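You operate a simulated robot arm through the tools that you are given. There is no shell and no other tool. Be economical: measure what you need, move in short steps, check, and stop when the job is done.

Carry out the task below with a simulated robot arm. There is one attempt and no reset: what you move stays moved.

Task
Clamp the mounting block and tighten its bolt with the socket driver till the yellow marks line up.
Fine: driver back in its pot; open the vice at the end.

It is judged by the outcome, as a careful person would: the job done as asked, and still so three seconds after it is handed in. It fails if anything else is knocked over, pushed out of place, dropped, spilled or broken.

Robot
A 6-joint arm with a two-finger parallel gripper, fixed in place. Base frame: the origin is at the foot of the arm, x ahead of it, y to its left, z up; the work surface is at about z = 0.9. Lengths are in m, angles in degrees, forces in N, time in s.
With the tool pointing down near the work surface it reaches from about 0.24 to 0.64 m from the base axis. Its first joint turns from -66.0 to 66.0 degrees. Payload 2.7 kg.
The tool frame sits at the grasp point between the pads (the TCP): z along the fingers, y along the line on which they close. The tips reach 0.023 m beyond it. Largest opening 0.094 m; finger width 0.038, thickness 0.01; the body of the gripper, 0.054 by 0.096 m, starts 0.039 m behind the TCP.
Orientation is that of the tool frame in the base frame, as a unit quaternion [x, y, z, w]. With the fingers straight down and closing along the base's y, the tool's x points along the base's -x, its y along +y and its z along -z.

Tools
- The arm moves only by the tool send_rows. Its argument "motion" is a list that holds one entry, the list of rows, each a list of 7 numbers: the turn, a rotation vector about the tool's x, y, z in units of 45 degrees (1.0 is 45 degrees), then the shift along the tool's x, y, z in units of 250 mm (1.0 is 250 mm), then the closure in counts, from 0 (fully open) to 255 (shut). In form: [[[ax, ay, az, tx, ty, tz, gripper], ...]]. A call has 1 to 8 rows; each row is the pose to reach, as a shift and turn from the pose commanded when the call began, along the tool's axes at that moment. A call with a number of a shift or a turn outside -1 to 1 is refused whole. Each row takes 0.2 s and may step no farther than 0.05 m and 8.6 degrees from the row before; otherwise, or with a gripper value out of range, the whole call is refused. A pose out of reach is approached as far as the arm can. The call stops where the force on the tool passes 90 N (or 10 N more than at its start, if that is more) or the arm is blocked; 0.2 s more then pass. Each finger travels about 0.045 m/s and halts on what it meets, pressing with about 36 N; the grip force reading is that of the motor and also rises with nothing between the fingers. The clock runs only during rows and for 0.2 s after the last one: add rows that repeat a pose to give the fingers time. It gives the time, the measured TCP pose, the force on the tool (base axes), the opening and the grip force at its end, in the units of the frame above (readings bear some noise), with the torque about the TCP (base axes, N m) and any sound that the robot's microphone picked up, and new pictures: "pictures" is both (left out), scene, wrist or none.
- Cameras (640 x 400 px; columns grow to the right, rows downward): "scene" is fixed at [0.0724, -0.4284, 1.411]; the picture's right is [0.81, -0.59, 0.00], its down [-0.29, -0.41, -0.87] and it looks along [0.51, 0.70, -0.50] (base axes); focal length 308 px, centre (320, 200). "wrist" rides on the gripper at [0.087, 0.016, -0.074] in the tool frame; the picture's right is [-0.18, 0.98, 0.00], its down [-0.58, -0.11, -0.81] and it looks along [-0.79, -0.15, 0.59] (tool axes); focal length 243 px, centre (320, 200). There is no depth. A picture from a camera that has moved, and an enlarged one, comes with that camera's place and axes in the base frame and with its lens.
- inspect(camera, box): a new picture of the part [left, top, right, bottom] of that camera's present view, enlarged. The clock stands still meanwhile.
- hand_in(): hands the job in; it is judged then, once.

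Go step by step. Nothing tells you positions but the pictures and the camera data: compare them with the known pose of the tool, close in by small moves and look again before you grip or let go. The budget is 120 turns and 200 pictures, counting those below and the enlarged ones. Unless the task says otherwise, let go and move clear before handing in, and close with one line.

The tools are called after "Request:" as name(argument=value, ...) on one line, values as JSON. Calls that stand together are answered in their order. send_rows: Moves the arm, as the interface text tells. Its arguments: {"type":"object","properties":{"motion":{"type":"array"},"pictures":{"type":"string","enum":["both","scene","wrist","none"]}},"required":["motion"]} The other tools are called the same way: inspect (camera, box) takes an enlarged picture of a part of a camera's view; hand_in () hands the job in.

At the start:

```text
time: 0.0
tool_pos: [0.3558, -0.0432, 1.2659]
orientation: [0.0, 1.0, -0.001, 0.001]
ft_force: [0.1, 0.3, -0.3]
wrist_torque: [0.03, 0.0, 0.0]
grip_width: 0.0939
finger_force: 0.1
```

scene: 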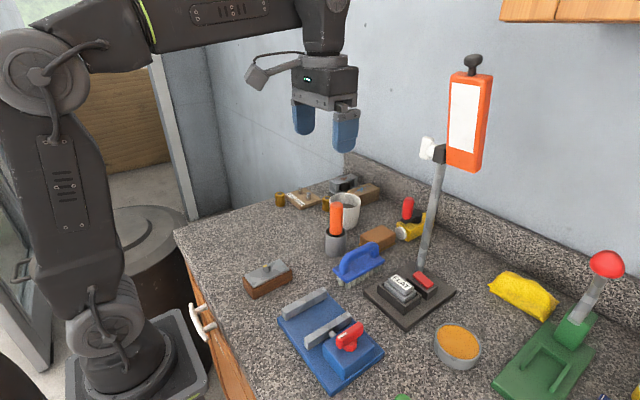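
wrist: 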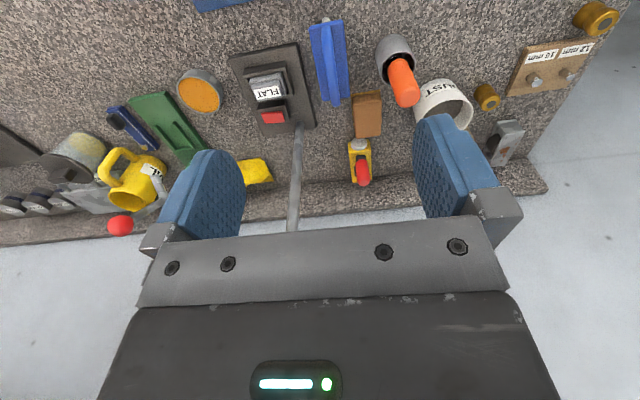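

I see a vice (blue), a wooden/steel mounting block, the orange-handled driver in a grey pot, and sockets on a board at the back. I'll look closer at each before moving.

Request:
inspect(camera="scene", box=[230, 240, 390, 400])

Request:
inspect(camera="scene", box=[260, 165, 440, 275])

Request:
inspect(camera="wrist", box=[340, 0, 640, 190])

```text
2.50 times, centred on (310, 320) of scene
camera zoom: at [0.0724, -0.4284, 1.411], right [0.81, -0.59, 0.0], down [-0.29, -0.41, -0.87], along [0.51, 0.7, -0.5], focal length 770 px, centre (345, -100)
```

zoom: 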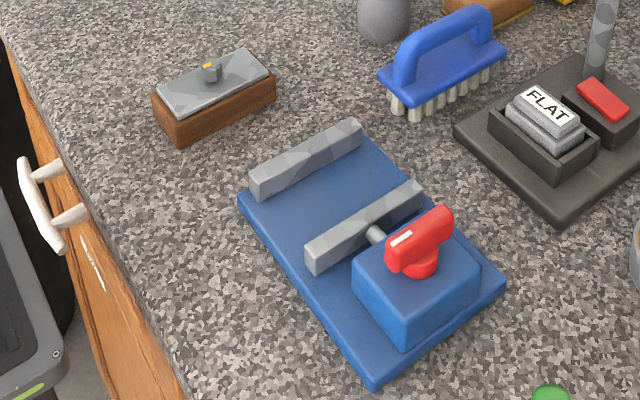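

```text
3.56 times, centred on (350, 220) of scene
camera zoom: at [0.0724, -0.4284, 1.411], right [0.81, -0.59, 0.0], down [-0.29, -0.41, -0.87], along [0.51, 0.7, -0.5], focal length 1096 px, centre (213, 129)
```

zoom: 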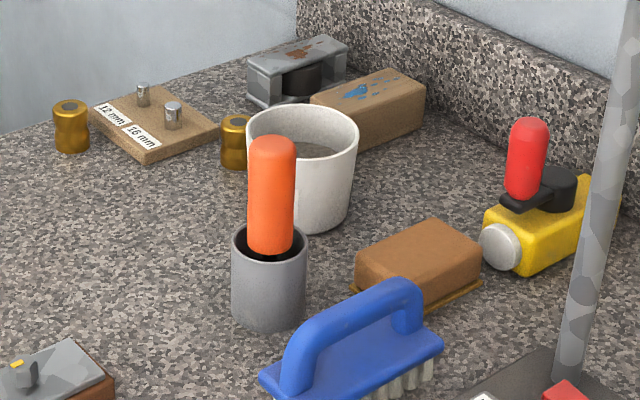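

```text
2.11 times, centred on (490, 95) of wrist
camera zoom: at [0.2696, -0.0273, 1.341], right [0.18, 0.98, 0.0], down [0.58, -0.11, 0.81], along [0.79, -0.15, -0.59], focal length 511 px, centre (-38, 421)
```

zoom: 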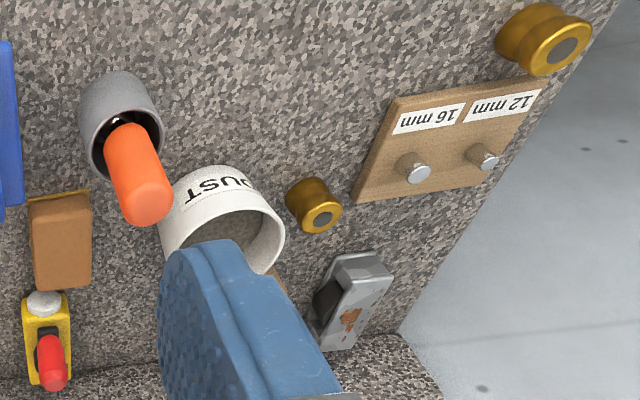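

The block sits at about (0.28, 0.05) with its long side along x. The vice jaws are also along x, at y ≈ -0.08 and -0.15. I'll move above the block for a closer view.

Request:
send_rows(motion=[[[0, 0, 0, 0.061, 0.074, 0.133, 0], [0, 0, 0, 0.122, 0.147, 0.266, 0], [0, 0, 0, 0.182, 0.221, 0.398, 0], [0, 0, 0, 0.243, 0.294, 0.531, 0], [0, 0, 0, 0.304, 0.368, 0.664, 0]]])

```text
time: 1.2
tool_pos: [0.2805, 0.0454, 1.098]
orientation: [0.002, 1.0, -0.001, 0.002]
ft_force: [0.4, -0.3, 0.2]
wrist_torque: [0.01, -0.04, -0.01]
grip_width: 0.0941
finger_force: 0.0
camera wrist: at [0.193, 0.0635, 1.174], right [0.19, 0.98, 0.0], down [0.58, -0.11, 0.81], along [0.79, -0.15, -0.59], focal length 243 px, centre (320, 200)
```

scene: 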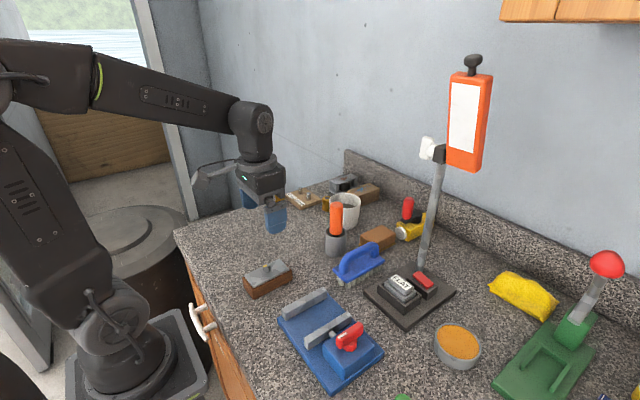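
wrist: 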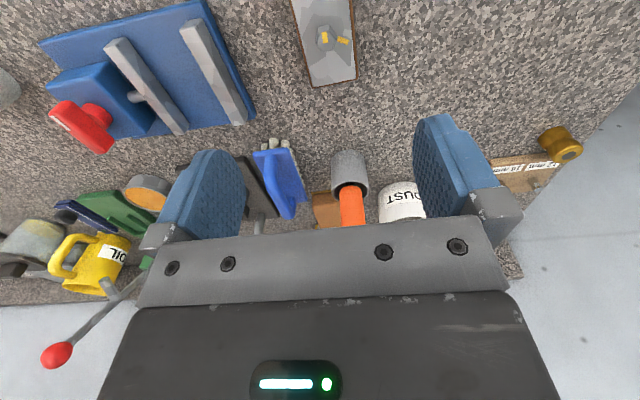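

Request:
inspect(camera="wrist", box=[270, 0, 390, 90])

Request:
inspect(camera="wrist", box=[30, 0, 270, 160])

```text
4.44 times, centred on (330, 45) of wrist
camera zoom: at [0.193, 0.0635, 1.174], right [0.19, 0.98, 0.0], down [0.58, -0.11, 0.81], along [0.79, -0.15, -0.59], focal length 1078 px, centre (276, 889)
```

zoom: 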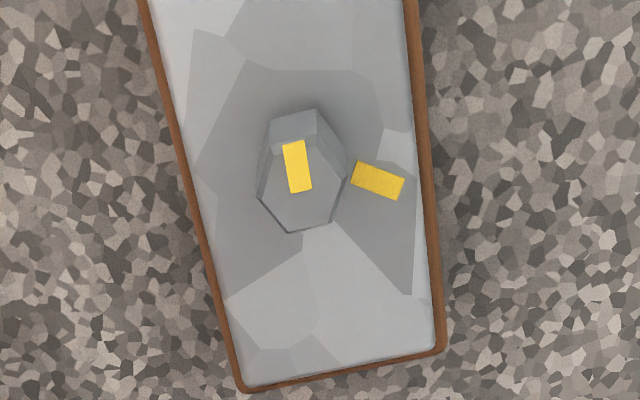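

```text
2.50 times, centred on (150, 80) of wrist
camera zoom: at [0.193, 0.0635, 1.174], right [0.19, 0.98, 0.0], down [0.58, -0.11, 0.81], along [0.79, -0.15, -0.59], focal length 606 px, centre (745, 500)
```

zoom: 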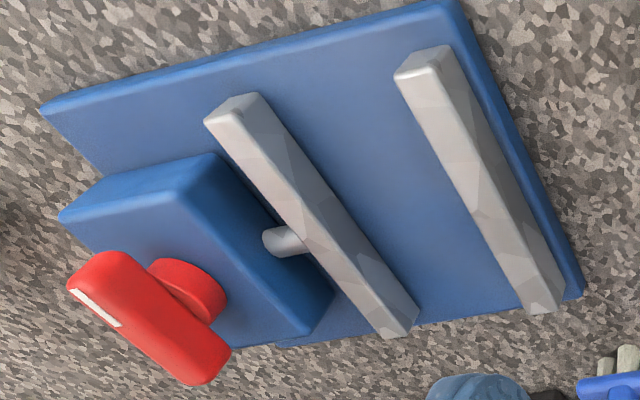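

The bolt mark needs about a quarter turn clockwise to reach the plate mark. Next I'll look at the vice from above.

Request:
send_rows(motion=[[[0, 0.0, 0, 0.03, -0.16, 0, 0], [0, 0, 0, 0.06, -0.32, 0, 0], [0, 0, 0, 0.09, -0.48, 0, 0], [0, 0, 0, 0.12, -0.64, 0, 0]]], pictures="wrist")

Request:
inspect(camera="wrist", box=[200, 0, 440, 150])

```text
time: 2.2
tool_pos: [0.2493, -0.1151, 1.0984]
orientation: [0.0, 1.0, -0.001, 0.001]
ft_force: [-0.3, -0.3, 1.0]
wrist_torque: [0.02, -0.04, -0.02]
grip_width: 0.0939
finger_force: 0.1
camera wrist: at [0.1629, -0.0979, 1.1739], right [0.18, 0.98, 0.0], down [0.58, -0.11, 0.81], along [0.79, -0.15, -0.59], focal length 243 px, centre (320, 200)
```

wrist: 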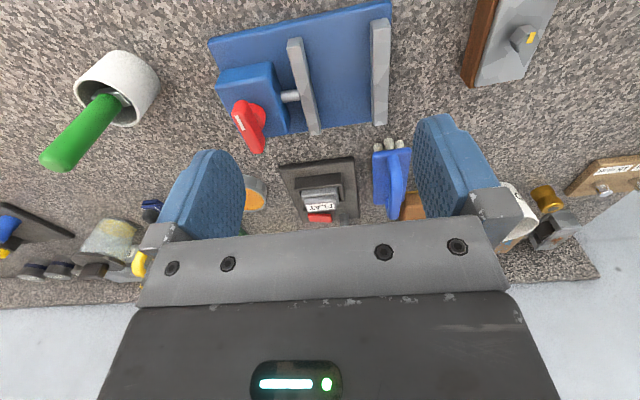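

```text
2.67 times, centred on (320, 75) of wrist
camera zoom: at [0.1629, -0.0979, 1.1739], right [0.18, 0.98, 0.0], down [0.58, -0.11, 0.81], along [0.79, -0.15, -0.59], focal length 647 px, centre (320, 533)
```

zoom: 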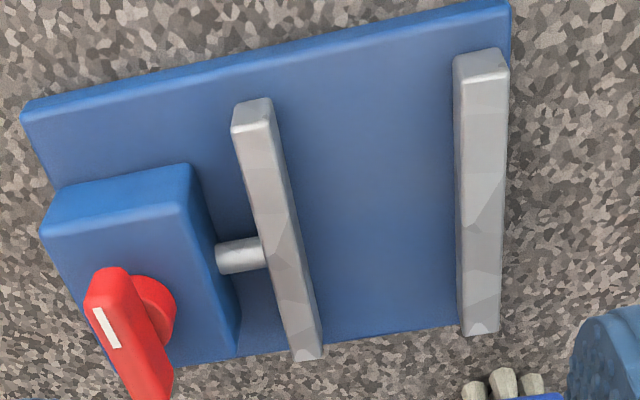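

There is a second, green-handled driver at right. I'll look at both drivers to see which socket fits (the bolt head measures about 16–17 mm across flats).

Request:
inspect(camera="wrist", box=[20, 30, 200, 180])

Request:
inspect(camera="scene", box=[360, 350, 440, 400])

Request:
inspect(camera="scene", box=[300, 180, 380, 270])

```text
2.67 times, centred on (110, 105) of wrist
camera zoom: at [0.1629, -0.0979, 1.1739], right [0.18, 0.98, 0.0], down [0.58, -0.11, 0.81], along [0.79, -0.15, -0.59], focal length 647 px, centre (880, 453)
```

zoom: 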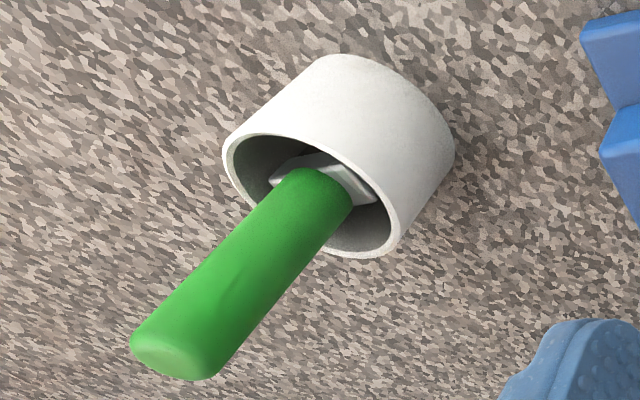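

```text
8.00 times, centred on (400, 375) of scene
camera zoom: at [0.0724, -0.4284, 1.411], right [0.81, -0.59, 0.0], down [-0.29, -0.41, -0.87], along [0.51, 0.7, -0.5], focal length 2466 px, centre (-320, -1200)
```

zoom: 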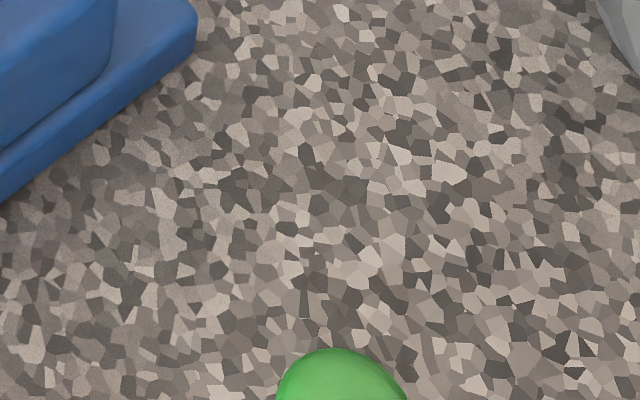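

```text
4.44 times, centred on (340, 225) of scene
camera zoom: at [0.0724, -0.4284, 1.411], right [0.81, -0.59, 0.0], down [-0.29, -0.41, -0.87], along [0.51, 0.7, -0.5], focal length 1370 px, centre (231, 89)
```

zoom: 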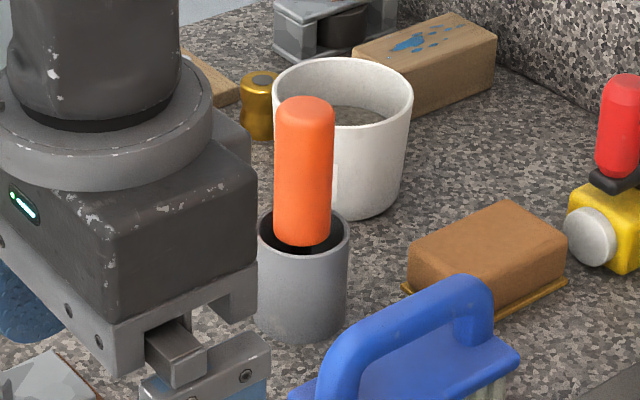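

The orange driver looks like it has a dark socket; the green one has a flat plate. I need exact block dimensions, so I'll zoom in on the block from here.

Request:
inspect(camera="wrist", box=[440, 0, 580, 100])

Request:
inspect(camera="scene", box=[236, 245, 306, 305])

Request:
inspect(camera="scene", box=[270, 280, 390, 400])

```text
4.00 times, centred on (510, 50) of wrist
camera zoom: at [0.1629, -0.0979, 1.1739], right [0.18, 0.98, 0.0], down [0.58, -0.11, 0.81], along [0.79, -0.15, -0.59], focal length 970 px, centre (-440, 800)
```

zoom: 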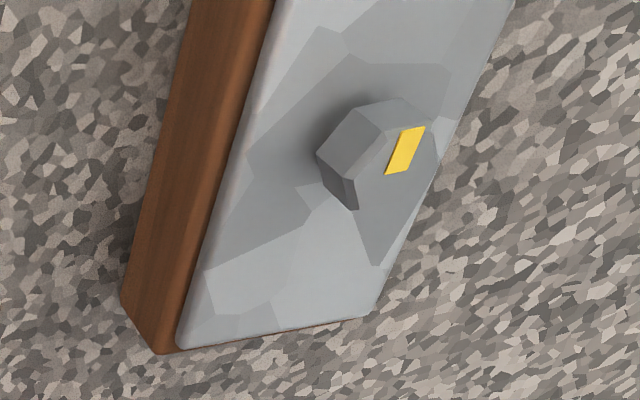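

```text
6.67 times, centred on (271, 275) of scene
camera zoom: at [0.0724, -0.4284, 1.411], right [0.81, -0.59, 0.0], down [-0.29, -0.41, -0.87], along [0.51, 0.7, -0.5], focal length 2055 px, centre (647, -300)
```

zoom: 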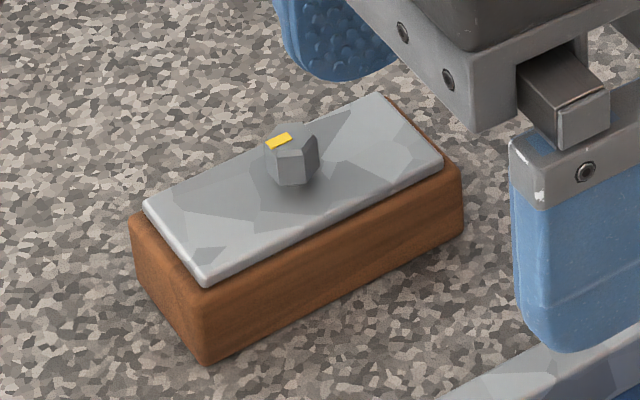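

```text
3.33 times, centred on (330, 340) of scene
camera zoom: at [0.0724, -0.4284, 1.411], right [0.81, -0.59, 0.0], down [-0.29, -0.41, -0.87], along [0.51, 0.7, -0.5], focal length 1027 px, centre (287, -267)
```

zoom: 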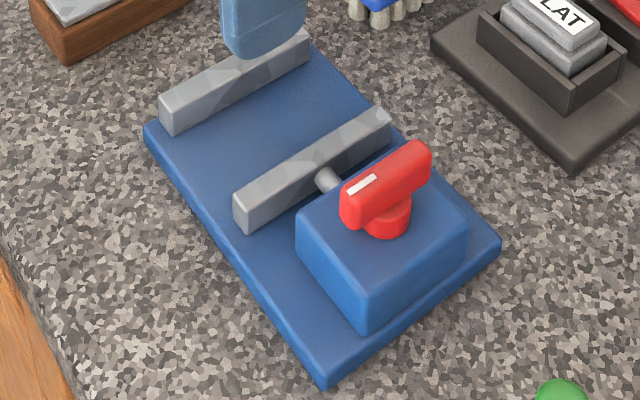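

The block is about 96 × 46 × 33 mm with a 5 mm plate. The vice bed is at z≈0.911 and the jaw tops at ≈0.935, with a gap of ≈60 mm. I'll grip only the top few mm of the block across y so the fingertips stay above the jaws, starting by moving over it and partly down.

Request:
send_rows(motion=[[[0, 0, 0, -0.03, 0.167, 0, 0], [0, 0, 0, -0.06, 0.334, 0, 0], [0, 0, 0, -0.09, 0.5, 0, 0], [0, 0, 0, -0.12, 0.668, 0.05, 0], [0, 0, 0, -0.12, 0.668, 0.22, 0], [0, 0, 0, -0.12, 0.668, 0.38, 0], [0, 0, 0, -0.12, 0.668, 0.49, 0]]])

Request:
inspect(camera="scene", box=[220, 215, 320, 305])

```text
time: 3.8
tool_pos: [0.2805, 0.054, 0.9769]
orientation: [0.0, 1.0, -0.001, 0.001]
ft_force: [-1.1, -0.4, -0.6]
wrist_torque: [0.0, 0.0, 0.01]
grip_width: 0.0939
finger_force: 0.0
camera wrist: at [0.1939, 0.0705, 1.0523], right [0.18, 0.98, 0.0], down [0.58, -0.11, 0.81], along [0.79, -0.15, -0.59], focal length 243 px, centre (320, 200)
```

scene: 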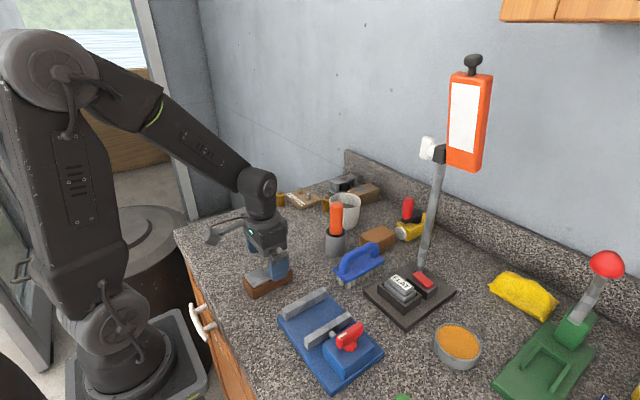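
wrist: 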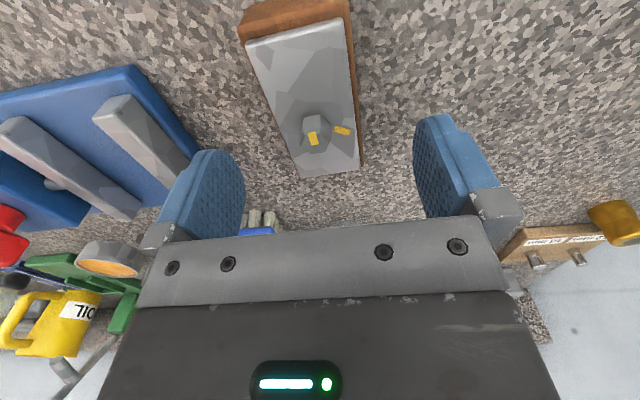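

```text
4.44 times, centred on (270, 260) of scene
camera zoom: at [0.0724, -0.4284, 1.411], right [0.81, -0.59, 0.0], down [-0.29, -0.41, -0.87], along [0.51, 0.7, -0.5], focal length 1370 px, centre (542, -67)
```

zoom: 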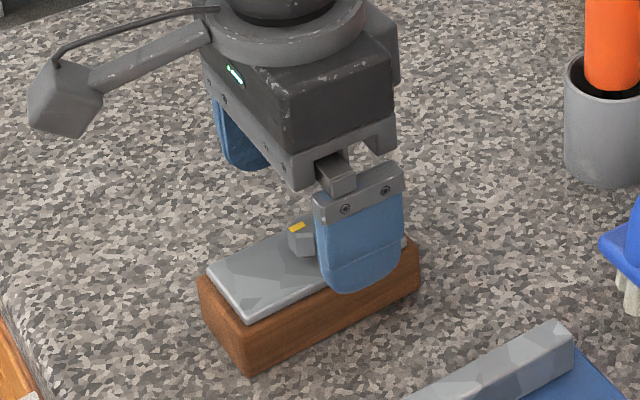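

Fingers straddle the block, which is centred near (0.275, 0.053). I'll lower to tip height ~0.926 and check before closing.

Request:
send_rows(motion=[[[0, 0, 0, 0.022, -0.002, 0.056, 0], [0, 0, 0, 0.022, -0.002, 0.112, 0], [0, 0, 0, 0.022, -0.002, 0.112, 0]]], pictures="none")

Request:
inspect(camera="scene", box=[230, 235, 310, 305])

```text
time: 4.6
tool_pos: [0.2748, 0.0541, 0.9486]
orientation: [0.0, 1.0, -0.001, 0.001]
ft_force: [1.1, -0.4, 0.0]
wrist_torque: [0.03, 0.0, -0.05]
grip_width: 0.0941
finger_force: 0.1
```

```text
5.71 times, centred on (270, 270) of scene
camera zoom: at [0.0724, -0.4284, 1.411], right [0.81, -0.59, 0.0], down [-0.29, -0.41, -0.87], along [0.51, 0.7, -0.5], focal length 1761 px, centre (606, -200)
```

zoom: 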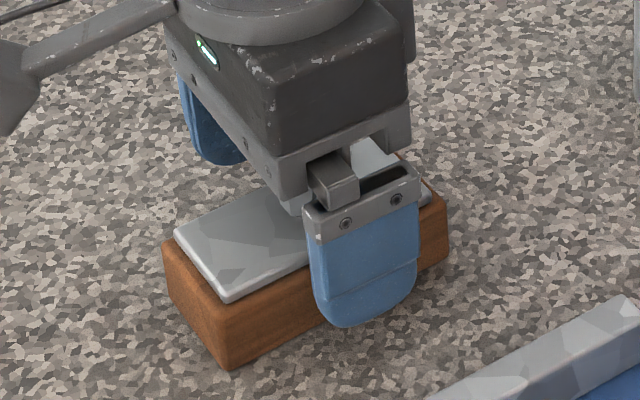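

Height looks plausible; I'll close and check the overlap.

Request:
send_rows(motion=[[[0, 0, 0, 0, 0, 0, 100], [0, 0, 0, 0, 0, 0, 150], [0, 0, 0, 0, 0, 0, 255], [0, 0, 0, 0, 0, 0, 255], [0, 0, 0, 0, 0, 0, 255]]], pictures="wrist")

Request:
inspect(camera="scene", box=[230, 235, 310, 305])

```text
time: 5.8
tool_pos: [0.2758, 0.0543, 0.9491]
orientation: [0.0, 1.0, 0.0, 0.001]
ft_force: [-0.2, -0.4, 0.7]
wrist_torque: [0.07, 0.04, 0.08]
grip_width: 0.0496
finger_force: 35.9
camera wrist: at [0.1887, 0.07, 1.0246], right [0.18, 0.98, 0.0], down [0.58, -0.11, 0.81], along [0.79, -0.15, -0.59], focal length 243 px, centre (320, 200)
```

wrist: 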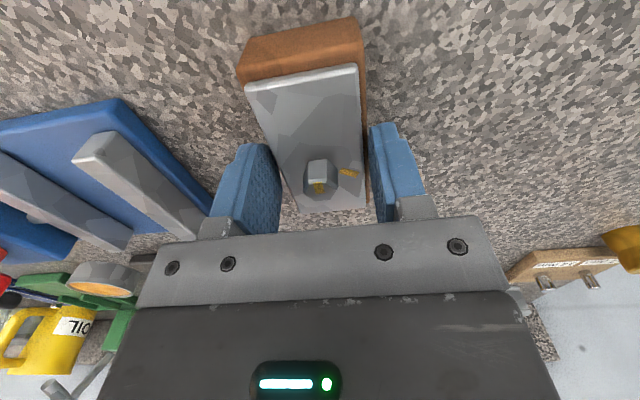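

```text
5.71 times, centred on (270, 270) of scene
camera zoom: at [0.0724, -0.4285, 1.411], right [0.81, -0.59, 0.0], down [-0.29, -0.41, -0.87], along [0.51, 0.7, -0.5], focal length 1761 px, centre (606, -200)
```

zoom: 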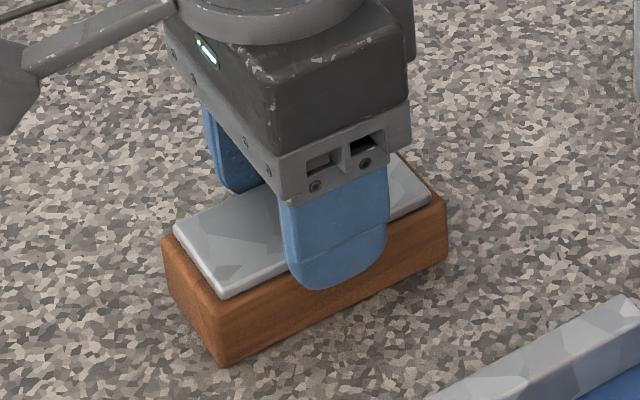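

The block is 50 mm wide, and the tips look about 12 mm down its side — a bit deep for the vice. I'll re-grip 5 mm higher.

Request:
send_rows(motion=[[[0, 0, 0, 0, -0.003, 0, 100], [0, 0, 0, 0, -0.003, 0, 100], [0, 0, 0, 0, -0.003, -0.02, 100], [0, 0, 0, 0, -0.003, -0.02, 255], [0, 0, 0, 0, -0.003, -0.02, 255], [0, 0, 0, 0, -0.003, -0.02, 255]]], pictures="none")

Request:
inspect(camera="scene", box=[230, 235, 310, 305])

```text
time: 7.2
tool_pos: [0.2753, 0.0535, 0.9533]
orientation: [0.001, 1.0, 0.0, 0.002]
ft_force: [0.6, -0.4, 1.7]
wrist_torque: [-0.01, 0.12, 0.01]
grip_width: 0.0433
finger_force: 35.9
```

```text
5.71 times, centred on (270, 270) of scene
camera zoom: at [0.0724, -0.4284, 1.411], right [0.81, -0.59, 0.0], down [-0.29, -0.41, -0.87], along [0.51, 0.7, -0.5], focal length 1761 px, centre (606, -200)
```

zoom: 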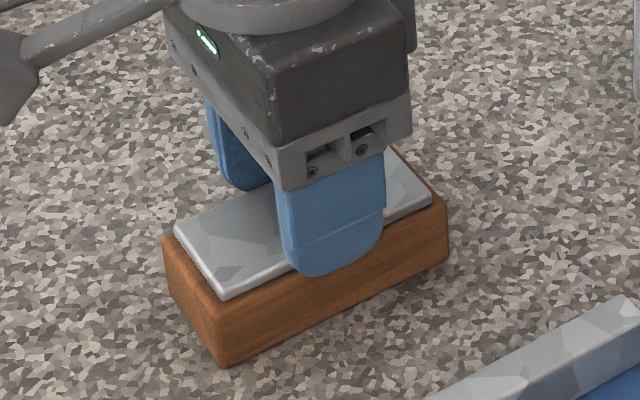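

At this height the pads hold the 43 mm steel plate, well above where the jaws will be. I'll test a small lift.

Request:
send_rows(motion=[[[0, 0, 0, 0, 0, -0.015, 255], [0, 0, 0, 0, 0, -0.04, 255], [0, 0, 0, 0, 0, -0.04, 255]]], pictures="none")

Request:
inspect(camera="scene", box=[230, 235, 310, 305])

```text
time: 8.0
tool_pos: [0.275, 0.0536, 0.9646]
orientation: [0.0, 1.0, -0.002, 0.001]
ft_force: [-0.2, -0.4, -1.7]
wrist_torque: [0.0, -0.01, 0.01]
grip_width: 0.0436
finger_force: 36.0
```

```text
5.71 times, centred on (270, 270) of scene
camera zoom: at [0.0724, -0.4284, 1.411], right [0.81, -0.59, 0.0], down [-0.29, -0.41, -0.87], along [0.51, 0.7, -0.5], focal length 1761 px, centre (606, -200)
```

zoom: 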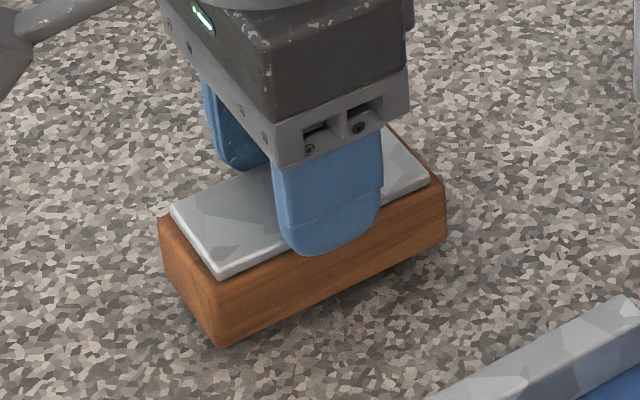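

The lift is good. I'll carry the block up and over to above the vice gap.

Request:
send_rows(motion=[[[0, 0, 0, 0, 0, -0.1, 255], [0, 0, 0, 0, 0, -0.2, 255], [0, 0, 0, -0.018, -0.15, -0.24, 255], [0, 0, 0, -0.036, -0.31, -0.24, 255], [0, 0, 0, -0.054, -0.46, -0.24, 255], [0, 0, 0, -0.072, -0.61, -0.24, 255], [0, 0, 0, -0.072, -0.61, -0.24, 255]]])

Request:
inspect(camera="scene", box=[270, 250, 400, 380])

Request:
inspect(camera="wrist", box=[180, 0, 440, 220])

```text
time: 9.6
tool_pos: [0.2915, -0.1004, 1.0239]
orientation: [0.0, 1.0, -0.002, 0.002]
ft_force: [0.1, 0.0, -2.3]
wrist_torque: [0.01, 0.03, -0.01]
grip_width: 0.0434
finger_force: 36.2
camera wrist: at [0.2052, -0.0847, 1.0986], right [0.18, 0.98, 0.0], down [0.58, -0.11, 0.81], along [0.79, -0.15, -0.59], focal length 243 px, centre (320, 200)
```

scene: 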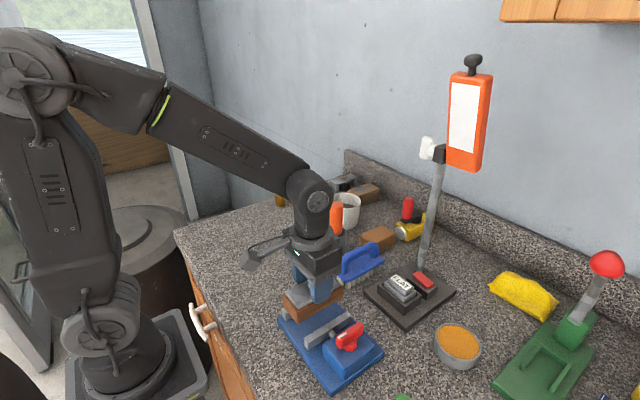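
wrist: 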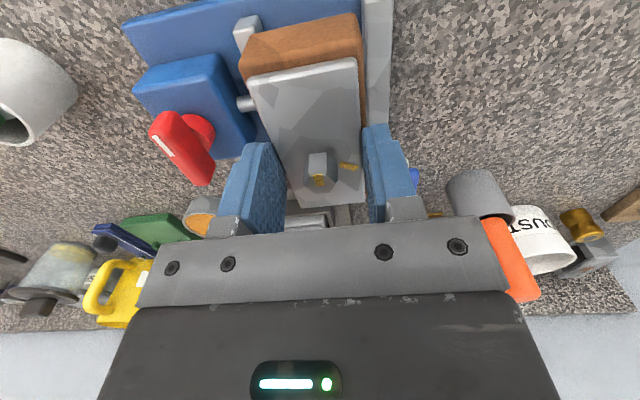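

```text
3.08 times, centred on (335, 315) of scene
camera zoom: at [0.0724, -0.4285, 1.411], right [0.81, -0.59, 0.0], down [-0.29, -0.41, -0.87], along [0.51, 0.7, -0.5], focal length 948 px, centre (274, -154)
```

zoom: 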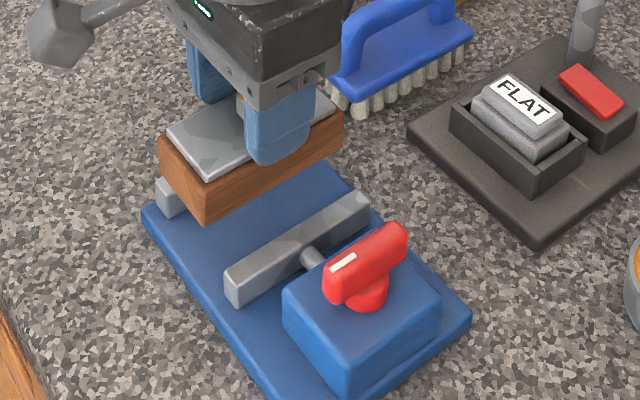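

```text
1.82 times, centred on (310, 110) of wrist
camera zoom: at [0.2052, -0.0847, 1.0986], right [0.18, 0.98, 0.0], down [0.58, -0.11, 0.81], along [0.79, -0.15, -0.59], focal length 441 px, centre (338, 364)
```

zoom: 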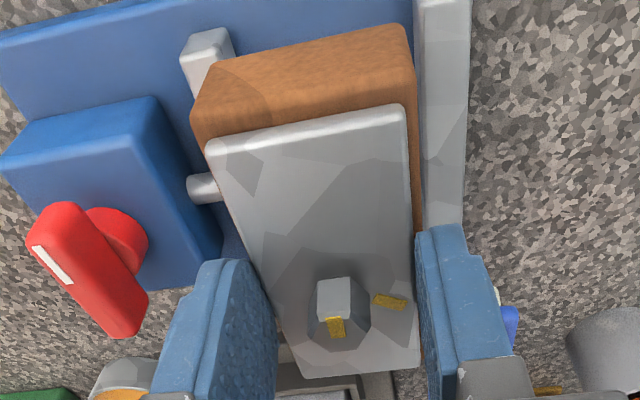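

Block is centred over the gap (≈4 mm per side). Lowering partway in, then checking.

Request:
send_rows(motion=[[[0, 0, 0, 0, 0, 0.06, 255], [0, 0, 0, 0, 0, 0.12, 255], [0, 0, 0, 0, 0, 0.15, 255], [0, 0, 0, 0, 0, 0.18, 255], [0, 0, 0, 0, 0, 0.18, 255]]], pictures="wrist")

Request:
inspect(camera="scene", box=[270, 250, 400, 380])

```text
time: 10.8
tool_pos: [0.2949, -0.0986, 0.9782]
orientation: [0.0, 1.0, -0.001, 0.001]
ft_force: [0.2, 0.5, -2.8]
wrist_torque: [0.01, 0.02, 0.0]
grip_width: 0.0438
finger_force: 35.9
camera wrist: at [0.2076, -0.0821, 1.0536], right [0.18, 0.98, 0.0], down [0.58, -0.11, 0.81], along [0.79, -0.15, -0.59], focal length 243 px, centre (320, 200)
```

wrist: 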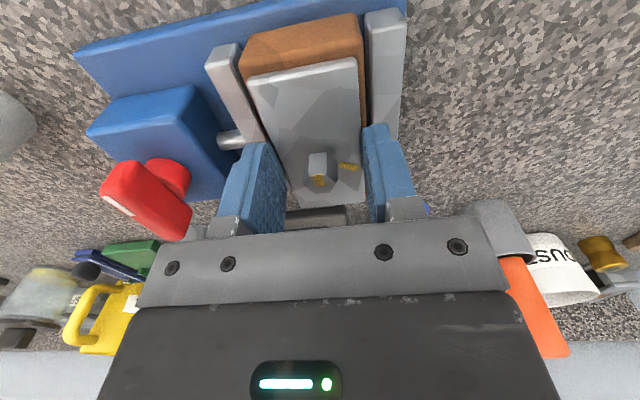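

```text
3.08 times, centred on (335, 315) of scene
camera zoom: at [0.0724, -0.4284, 1.411], right [0.81, -0.59, 0.0], down [-0.29, -0.41, -0.87], along [0.51, 0.7, -0.5], focal length 948 px, centre (274, -154)
```

zoom: 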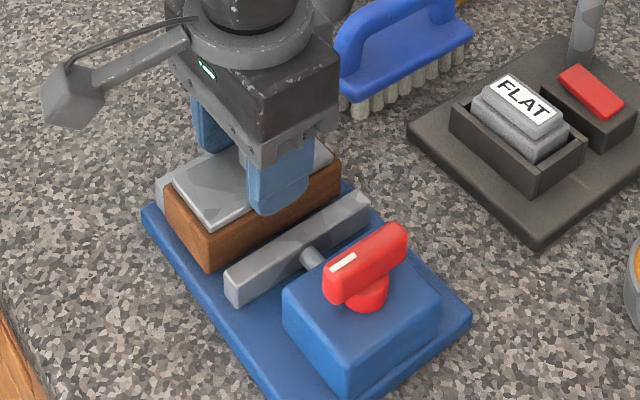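

Aligned between the jaws. I'll lower the rest in small steps until it seats.

Request:
send_rows(motion=[[[0, 0, 0, 0, 0, 0.02, 255], [0, 0, 0, 0, 0, 0.04, 255], [0, 0, 0, 0, 0, 0.05, 255], [0, 0, 0, 0, 0, 0.055, 255], [0, 0, 0, 0, 0, 0.055, 255]]], pictures="none")

Request:
inspect(camera="scene", box=[270, 250, 400, 380])

```text
time: 12.0
tool_pos: [0.2936, -0.0976, 0.9678]
orientation: [0.0, 1.0, -0.002, 0.004]
ft_force: [-13.6, 12.3, 63.5]
wrist_torque: [0.73, 1.16, -0.09]
grip_width: 0.0437
finger_force: 35.1
```

```text
3.08 times, centred on (335, 315) of scene
camera zoom: at [0.0714, -0.4279, 1.4113], right [0.81, -0.59, 0.0], down [-0.29, -0.41, -0.87], along [0.51, 0.7, -0.5], focal length 948 px, centre (274, -154)
```

zoom: 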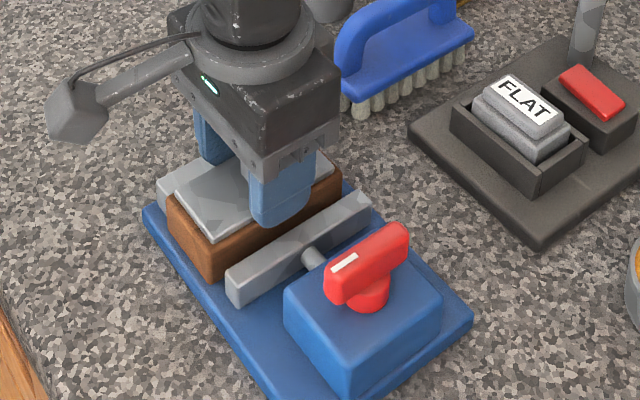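

It has seated on the bed. I'll relieve the pressing force, then open and rise.

Request:
send_rows(motion=[[[0, 0, 0, 0, 0, -0.014, 255], [0, 0, 0, 0, 0, -0.014, 255], [0, 0, 0, 0, 0, -0.014, 150], [0, 0, 0, 0, 0, -0.014, 60], [0, 0, 0, 0, 0, -0.014, 30]]], pictures="none")

Request:
send_rows(motion=[[[0, 0, 0, 0, 0, -0.1, 30], [0, 0, 0, 0.05, 0, -0.28, 30], [0, 0, 0, 0.1, 0, -0.48, 30], [0, 0, 0, 0.15, 0, -0.5, 30]]])

Request:
inspect(camera="wrist", box=[200, 0, 440, 150])

Request:
inspect(camera="scene", box=[270, 270, 390, 390])

```text
time: 13.2
tool_pos: [0.2925, -0.0998, 0.9675]
orientation: [0.001, 1.0, 0.0, 0.001]
ft_force: [-0.2, -0.2, 0.7]
wrist_torque: [-0.03, 0.01, -0.02]
grip_width: 0.083
finger_force: 0.0
```

```text
refused: row 3 steps farther than a row can; nothing moved
```

```text
2.67 times, centred on (320, 75) of wrist
camera zoom: at [0.2074, -0.0826, 1.0436], right [0.19, 0.98, 0.0], down [0.58, -0.11, 0.81], along [0.79, -0.15, -0.59], focal length 647 px, centre (320, 533)
```

zoom: 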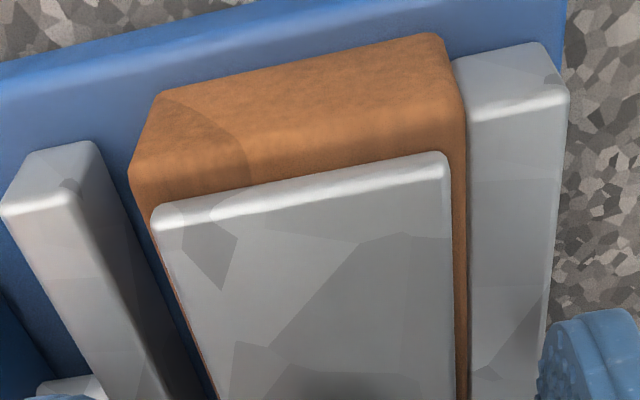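

```text
3.33 times, centred on (330, 330) of scene
camera zoom: at [0.0724, -0.4284, 1.411], right [0.81, -0.59, 0.0], down [-0.29, -0.41, -0.87], along [0.51, 0.7, -0.5], focal length 1027 px, centre (287, -233)
```

zoom: 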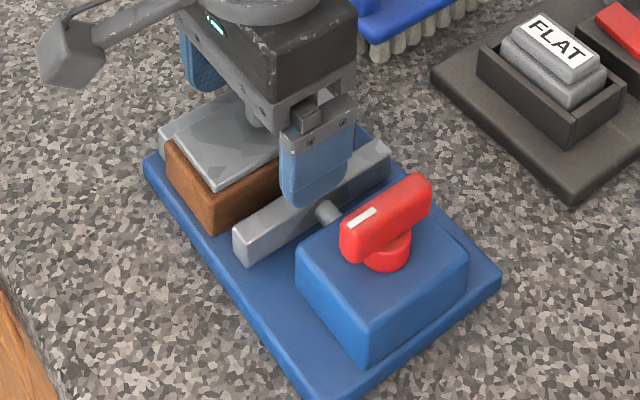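

The block stands between the jaws, close to the fixed one. Now I'll rise and go over the red knob, at about (0.305, -0.195).

Request:
send_rows(motion=[[[0, 0, 0, 0, 0, -0.1, 30], [0, 0, 0, 0, 0, -0.25, 30], [0, 0, 0, 0, 0, -0.4, 0], [0, 0, 0, -0.02, -0.15, -0.4, 0], [0, 0, 0, -0.05, -0.3, -0.4, 0], [0, 0, 0, -0.05, -0.385, -0.3, 0]]])

Request:
inspect(camera="wrist", box=[220, 40, 440, 210])

Request:
inspect(camera="scene", box=[290, 270, 400, 390])

```text
time: 14.6
tool_pos: [0.3034, -0.1944, 1.0435]
orientation: [-0.001, 1.0, 0.0, 0.0]
ft_force: [-0.3, 0.8, 1.0]
wrist_torque: [-0.01, -0.03, -0.04]
grip_width: 0.0941
finger_force: 0.1
camera wrist: at [0.217, -0.1778, 1.1189], right [0.18, 0.98, 0.0], down [0.58, -0.11, 0.81], along [0.79, -0.15, -0.59], focal length 243 px, centre (320, 200)
```

scene: 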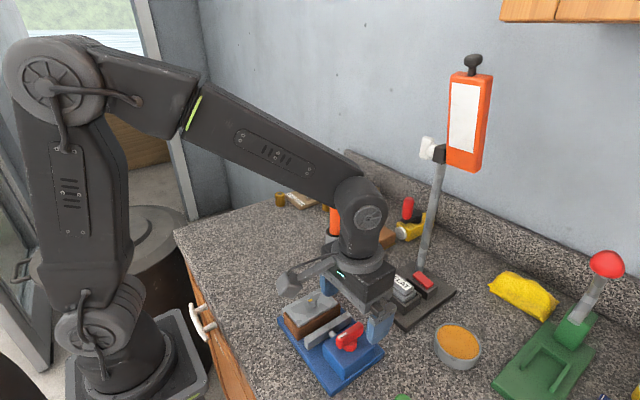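
wrist: 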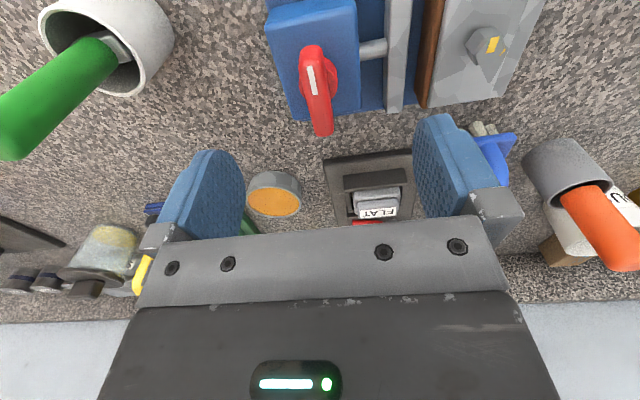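

```text
2.35 times, centred on (330, 125) of wrist
camera zoom: at [0.217, -0.1778, 1.1189], right [0.18, 0.98, 0.0], down [0.58, -0.11, 0.81], along [0.79, -0.15, -0.59], focal length 571 px, centre (296, 376)
```

zoom: 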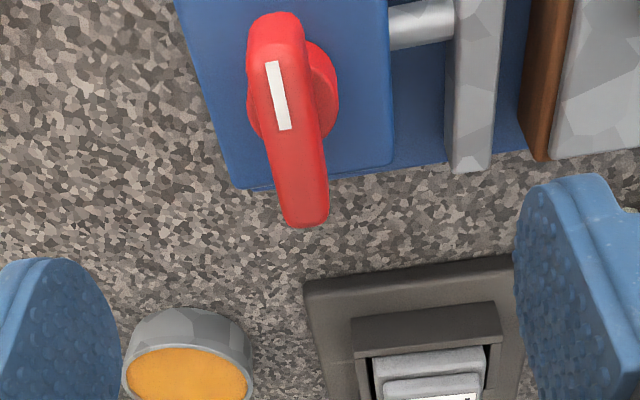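

```text
3.33 times, centred on (345, 330) of scene
camera zoom: at [0.0724, -0.4284, 1.411], right [0.81, -0.59, 0.0], down [-0.29, -0.41, -0.87], along [0.51, 0.7, -0.5], focal length 1027 px, centre (237, -233)
```

zoom: 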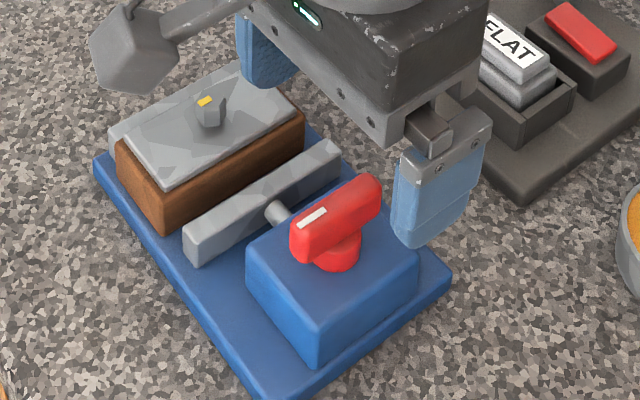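

The knob bar lies along x, with its axis at ≈(0.300, -0.1945) and its top at z≈0.978. I'll descend with tips at ~0.963 and grip it.

Request:
send_rows(motion=[[[0, 0, 0, 0.012, 0, 0.08, 60], [0, 0, 0, 0.012, 0, 0.16, 120], [0, 0, 0, 0.012, 0, 0.232, 150], [0, 0, 0, 0.012, 0, 0.232, 180], [0, 0, 0, 0.012, 0, 0.232, 220], [0, 0, 0, 0.012, 0, 0.232, 255], [0, 0, 0, 0.012, 0, 0.232, 255]]], pictures="wrist")

Request:
inspect(camera="scene", box=[290, 270, 400, 390])

```text
time: 16.2
tool_pos: [0.3027, -0.1956, 0.9841]
orientation: [0.001, 1.0, -0.001, 0.001]
ft_force: [0.6, 12.4, -2.0]
wrist_torque: [0.38, -0.67, -0.03]
grip_width: 0.0254
finger_force: 44.8
camera wrist: at [0.2151, -0.1786, 1.0597], right [0.19, 0.98, 0.0], down [0.58, -0.11, 0.81], along [0.79, -0.15, -0.59], focal length 243 px, centre (320, 200)
```

wrist: 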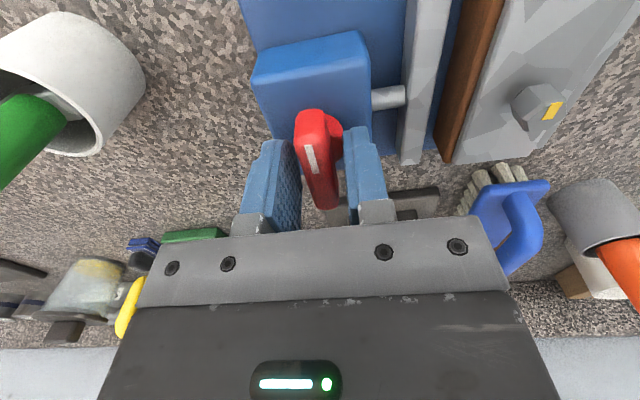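

```text
3.33 times, centred on (345, 330) of scene
camera zoom: at [0.0724, -0.4281, 1.4111], right [0.81, -0.59, 0.0], down [-0.29, -0.41, -0.87], along [0.51, 0.7, -0.5], focal length 1027 px, centre (237, -233)
```

zoom: 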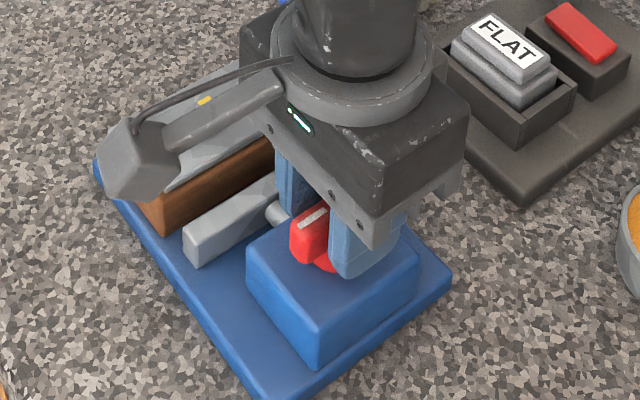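

The fingers met the 25 mm disc beneath the bar. I'll open slightly, rise 7 mm and close on the bar itself.

Request:
send_rows(motion=[[[0, 0, 0, 0, 0, 0, 150], [0, 0, 0, 0, 0.006, -0.028, 150], [0, 0, 0, 0, 0.006, -0.028, 150], [0, 0, 0, 0, 0.006, -0.028, 255], [0, 0, 0, 0, 0.006, -0.028, 255], [0, 0, 0, 0, 0.006, -0.028, 255]]], pictures="wrist")

Request:
inspect(camera="scene", box=[290, 270, 400, 390])

```text
time: 17.6
tool_pos: [0.3017, -0.1962, 0.9912]
orientation: [0.002, 1.0, -0.002, 0.001]
ft_force: [-0.8, -15.1, -3.4]
wrist_torque: [0.06, -0.02, 0.03]
grip_width: 0.0139
finger_force: 45.1
camera wrist: at [0.2151, -0.1783, 1.0674], right [0.18, 0.98, 0.0], down [0.58, -0.11, 0.81], along [0.79, -0.15, -0.59], focal length 243 px, centre (320, 200)
```

wrist: 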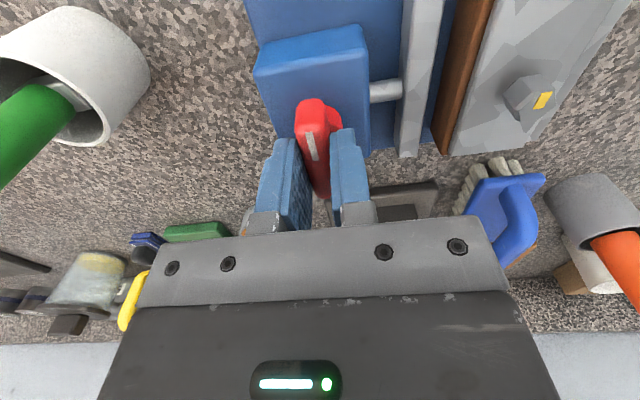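

```text
3.33 times, centred on (345, 330) of scene
camera zoom: at [0.0724, -0.4289, 1.4109], right [0.81, -0.59, 0.0], down [-0.29, -0.41, -0.87], along [0.51, 0.7, -0.5], focal length 1027 px, centre (237, -233)
```

zoom: 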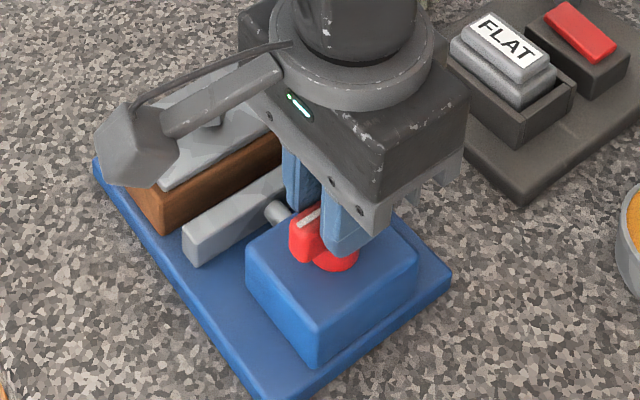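

Now the bar is held (13.9 mm). I'll try turning clockwise about 30° and watch the jaw and torque.

Request:
send_rows(motion=[[[0, 0, 0.0, 0, -0.006, 0, 255], [0, 0, 0.17, 0, -0.006, 0, 255], [0, 0, 0.34, 0, -0.006, 0, 255], [0, 0, 0.51, 0, -0.006, 0, 255], [0, 0, 0.67, 0, -0.006, 0, 255]]], pictures="wrist")

Request:
inspect(camera="scene", box=[290, 270, 400, 390])

```text
time: 18.8
tool_pos: [0.3008, -0.196, 0.9924]
orientation: [0.263, 0.965, 0.0, -0.002]
ft_force: [-17.1, -11.8, -13.6]
wrist_torque: [-0.67, -0.87, 0.09]
grip_width: 0.0138
finger_force: 45.0
camera wrist: at [0.2355, -0.1379, 1.0678], right [0.66, 0.75, 0.0], down [0.45, -0.39, 0.81], along [0.61, -0.53, -0.59], focal length 243 px, centre (320, 200)
```

wrist: 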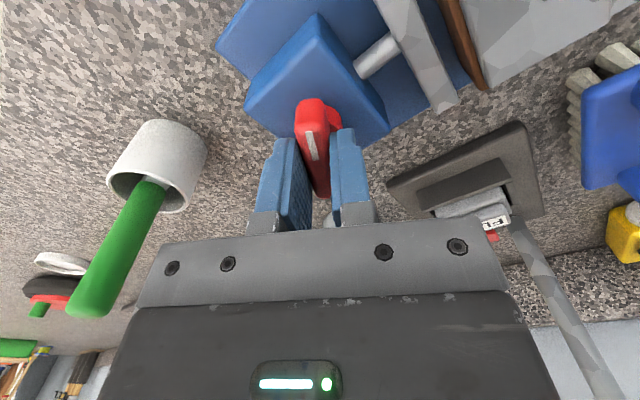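

```text
3.33 times, centred on (345, 330) of scene
camera zoom: at [0.072, -0.4288, 1.4109], right [0.81, -0.59, 0.0], down [-0.29, -0.41, -0.87], along [0.51, 0.7, -0.5], focal length 1027 px, centre (237, -233)
```

zoom: 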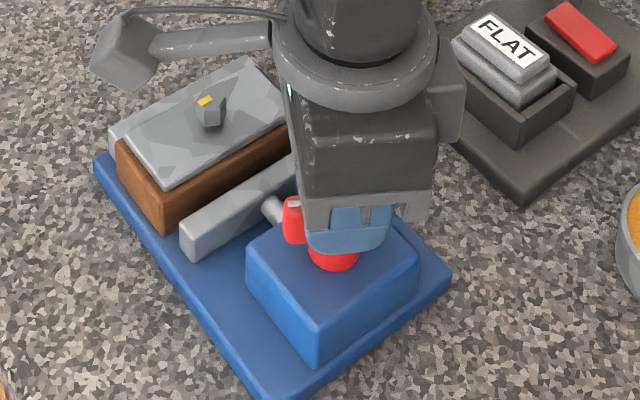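

The jaw moved slightly toward the block, so clockwise closes it. Continuing another 43° with a small recentring.

Request:
send_rows(motion=[[[0, 0, 0.16, 0.003, -0.007, 0, 255], [0, 0, 0.32, 0.003, -0.007, 0, 255], [0, 0, 0.48, 0.003, -0.007, 0, 255], [0, 0, 0.64, 0.003, -0.007, 0, 255], [0, 0, 0.8, 0.003, -0.007, 0, 255], [0, 0, 0.95, 0.003, -0.007, 0, 255]]], pictures="none")

Request:
inspect(camera="scene", box=[290, 270, 400, 390])

```text
time: 20.2
tool_pos: [0.3008, -0.1969, 0.9921]
orientation: [0.596, 0.803, -0.001, 0.0]
ft_force: [-1.9, -5.8, -25.1]
wrist_torque: [0.66, 0.29, 0.04]
grip_width: 0.0138
finger_force: 45.0
```

```text
3.33 times, centred on (345, 330) of scene
camera zoom: at [0.0726, -0.4288, 1.4109], right [0.81, -0.59, 0.0], down [-0.29, -0.41, -0.87], along [0.51, 0.7, -0.5], focal length 1027 px, centre (237, -233)
```

zoom: 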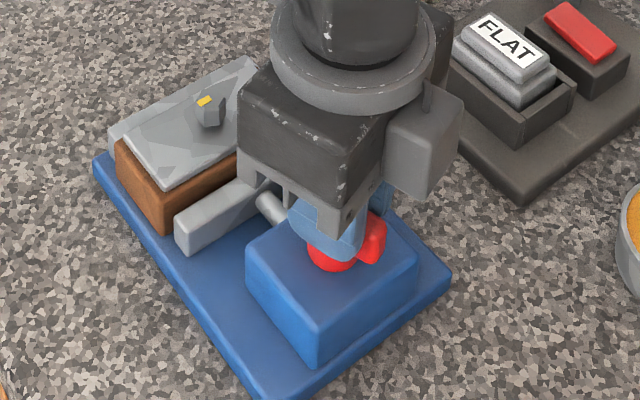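

The jaw keeps closing. I'll continue turning, easing down 1 mm to reduce the pull.

Request:
send_rows(motion=[[[0, 0, 0.16, 0, 0, 0.005, 255], [0, 0, 0.32, 0, 0, 0.005, 255], [0, 0, 0.48, 0, 0, 0.005, 255], [0, 0, 0.64, 0, 0, 0.005, 255], [0, 0, 0.8, 0, 0, 0.005, 255], [0, 0, 0.95, 0, 0, 0.005, 255]]], pictures="none")

Request:
inspect(camera="scene", box=[290, 270, 400, 390])

```text
time: 21.6
tool_pos: [0.2995, -0.1968, 0.9925]
orientation: [0.847, 0.531, 0.0, 0.001]
ft_force: [-18.2, 10.3, 6.8]
wrist_torque: [-0.64, 0.59, 0.19]
grip_width: 0.0141
finger_force: 45.1
```

```text
3.33 times, centred on (345, 330) of scene
camera zoom: at [0.0718, -0.4281, 1.4112], right [0.81, -0.59, 0.0], down [-0.29, -0.41, -0.87], along [0.51, 0.7, -0.5], focal length 1027 px, centre (237, -233)
```

zoom: 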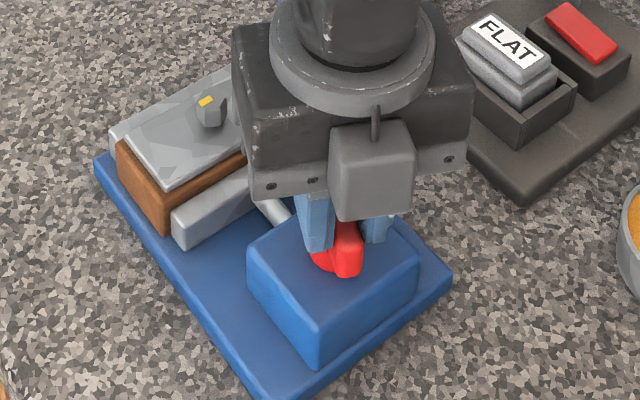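

The jaw is almost at the block. Another 43°.

Request:
send_rows(motion=[[[0, 0, 0.16, 0.003, 0.003, 0, 255], [0, 0, 0.32, 0.003, 0.003, 0, 255], [0, 0, 0.48, 0.003, 0.003, 0, 255], [0, 0, 0.64, 0.003, 0.003, 0, 255], [0, 0, 0.8, 0.003, 0.003, 0, 255], [0, 0, 0.95, 0.003, 0.003, 0, 255]]], pictures="none")

Request:
inspect(camera="scene", box=[290, 270, 400, 390])

```text
time: 23.0
tool_pos: [0.2993, -0.1959, 0.9917]
orientation: [0.982, 0.19, -0.002, 0.0]
ft_force: [-26.7, 17.3, 20.1]
wrist_torque: [0.52, -0.28, 2.88]
grip_width: 0.0275
finger_force: 45.2
```

```text
3.33 times, centred on (345, 330) of scene
camera zoom: at [0.0714, -0.4278, 1.4113], right [0.81, -0.59, 0.0], down [-0.29, -0.41, -0.87], along [0.51, 0.7, -0.5], focal length 1027 px, centre (237, -233)
```

zoom: 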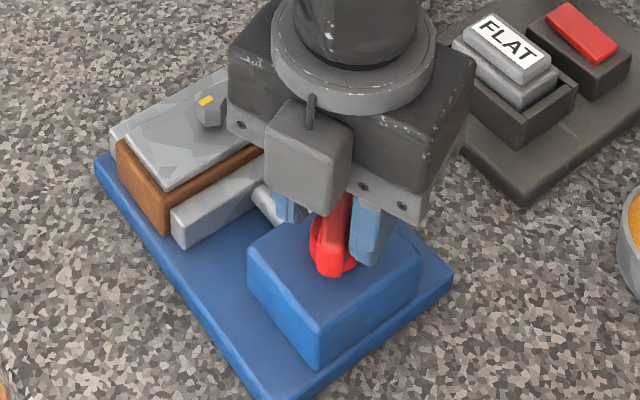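

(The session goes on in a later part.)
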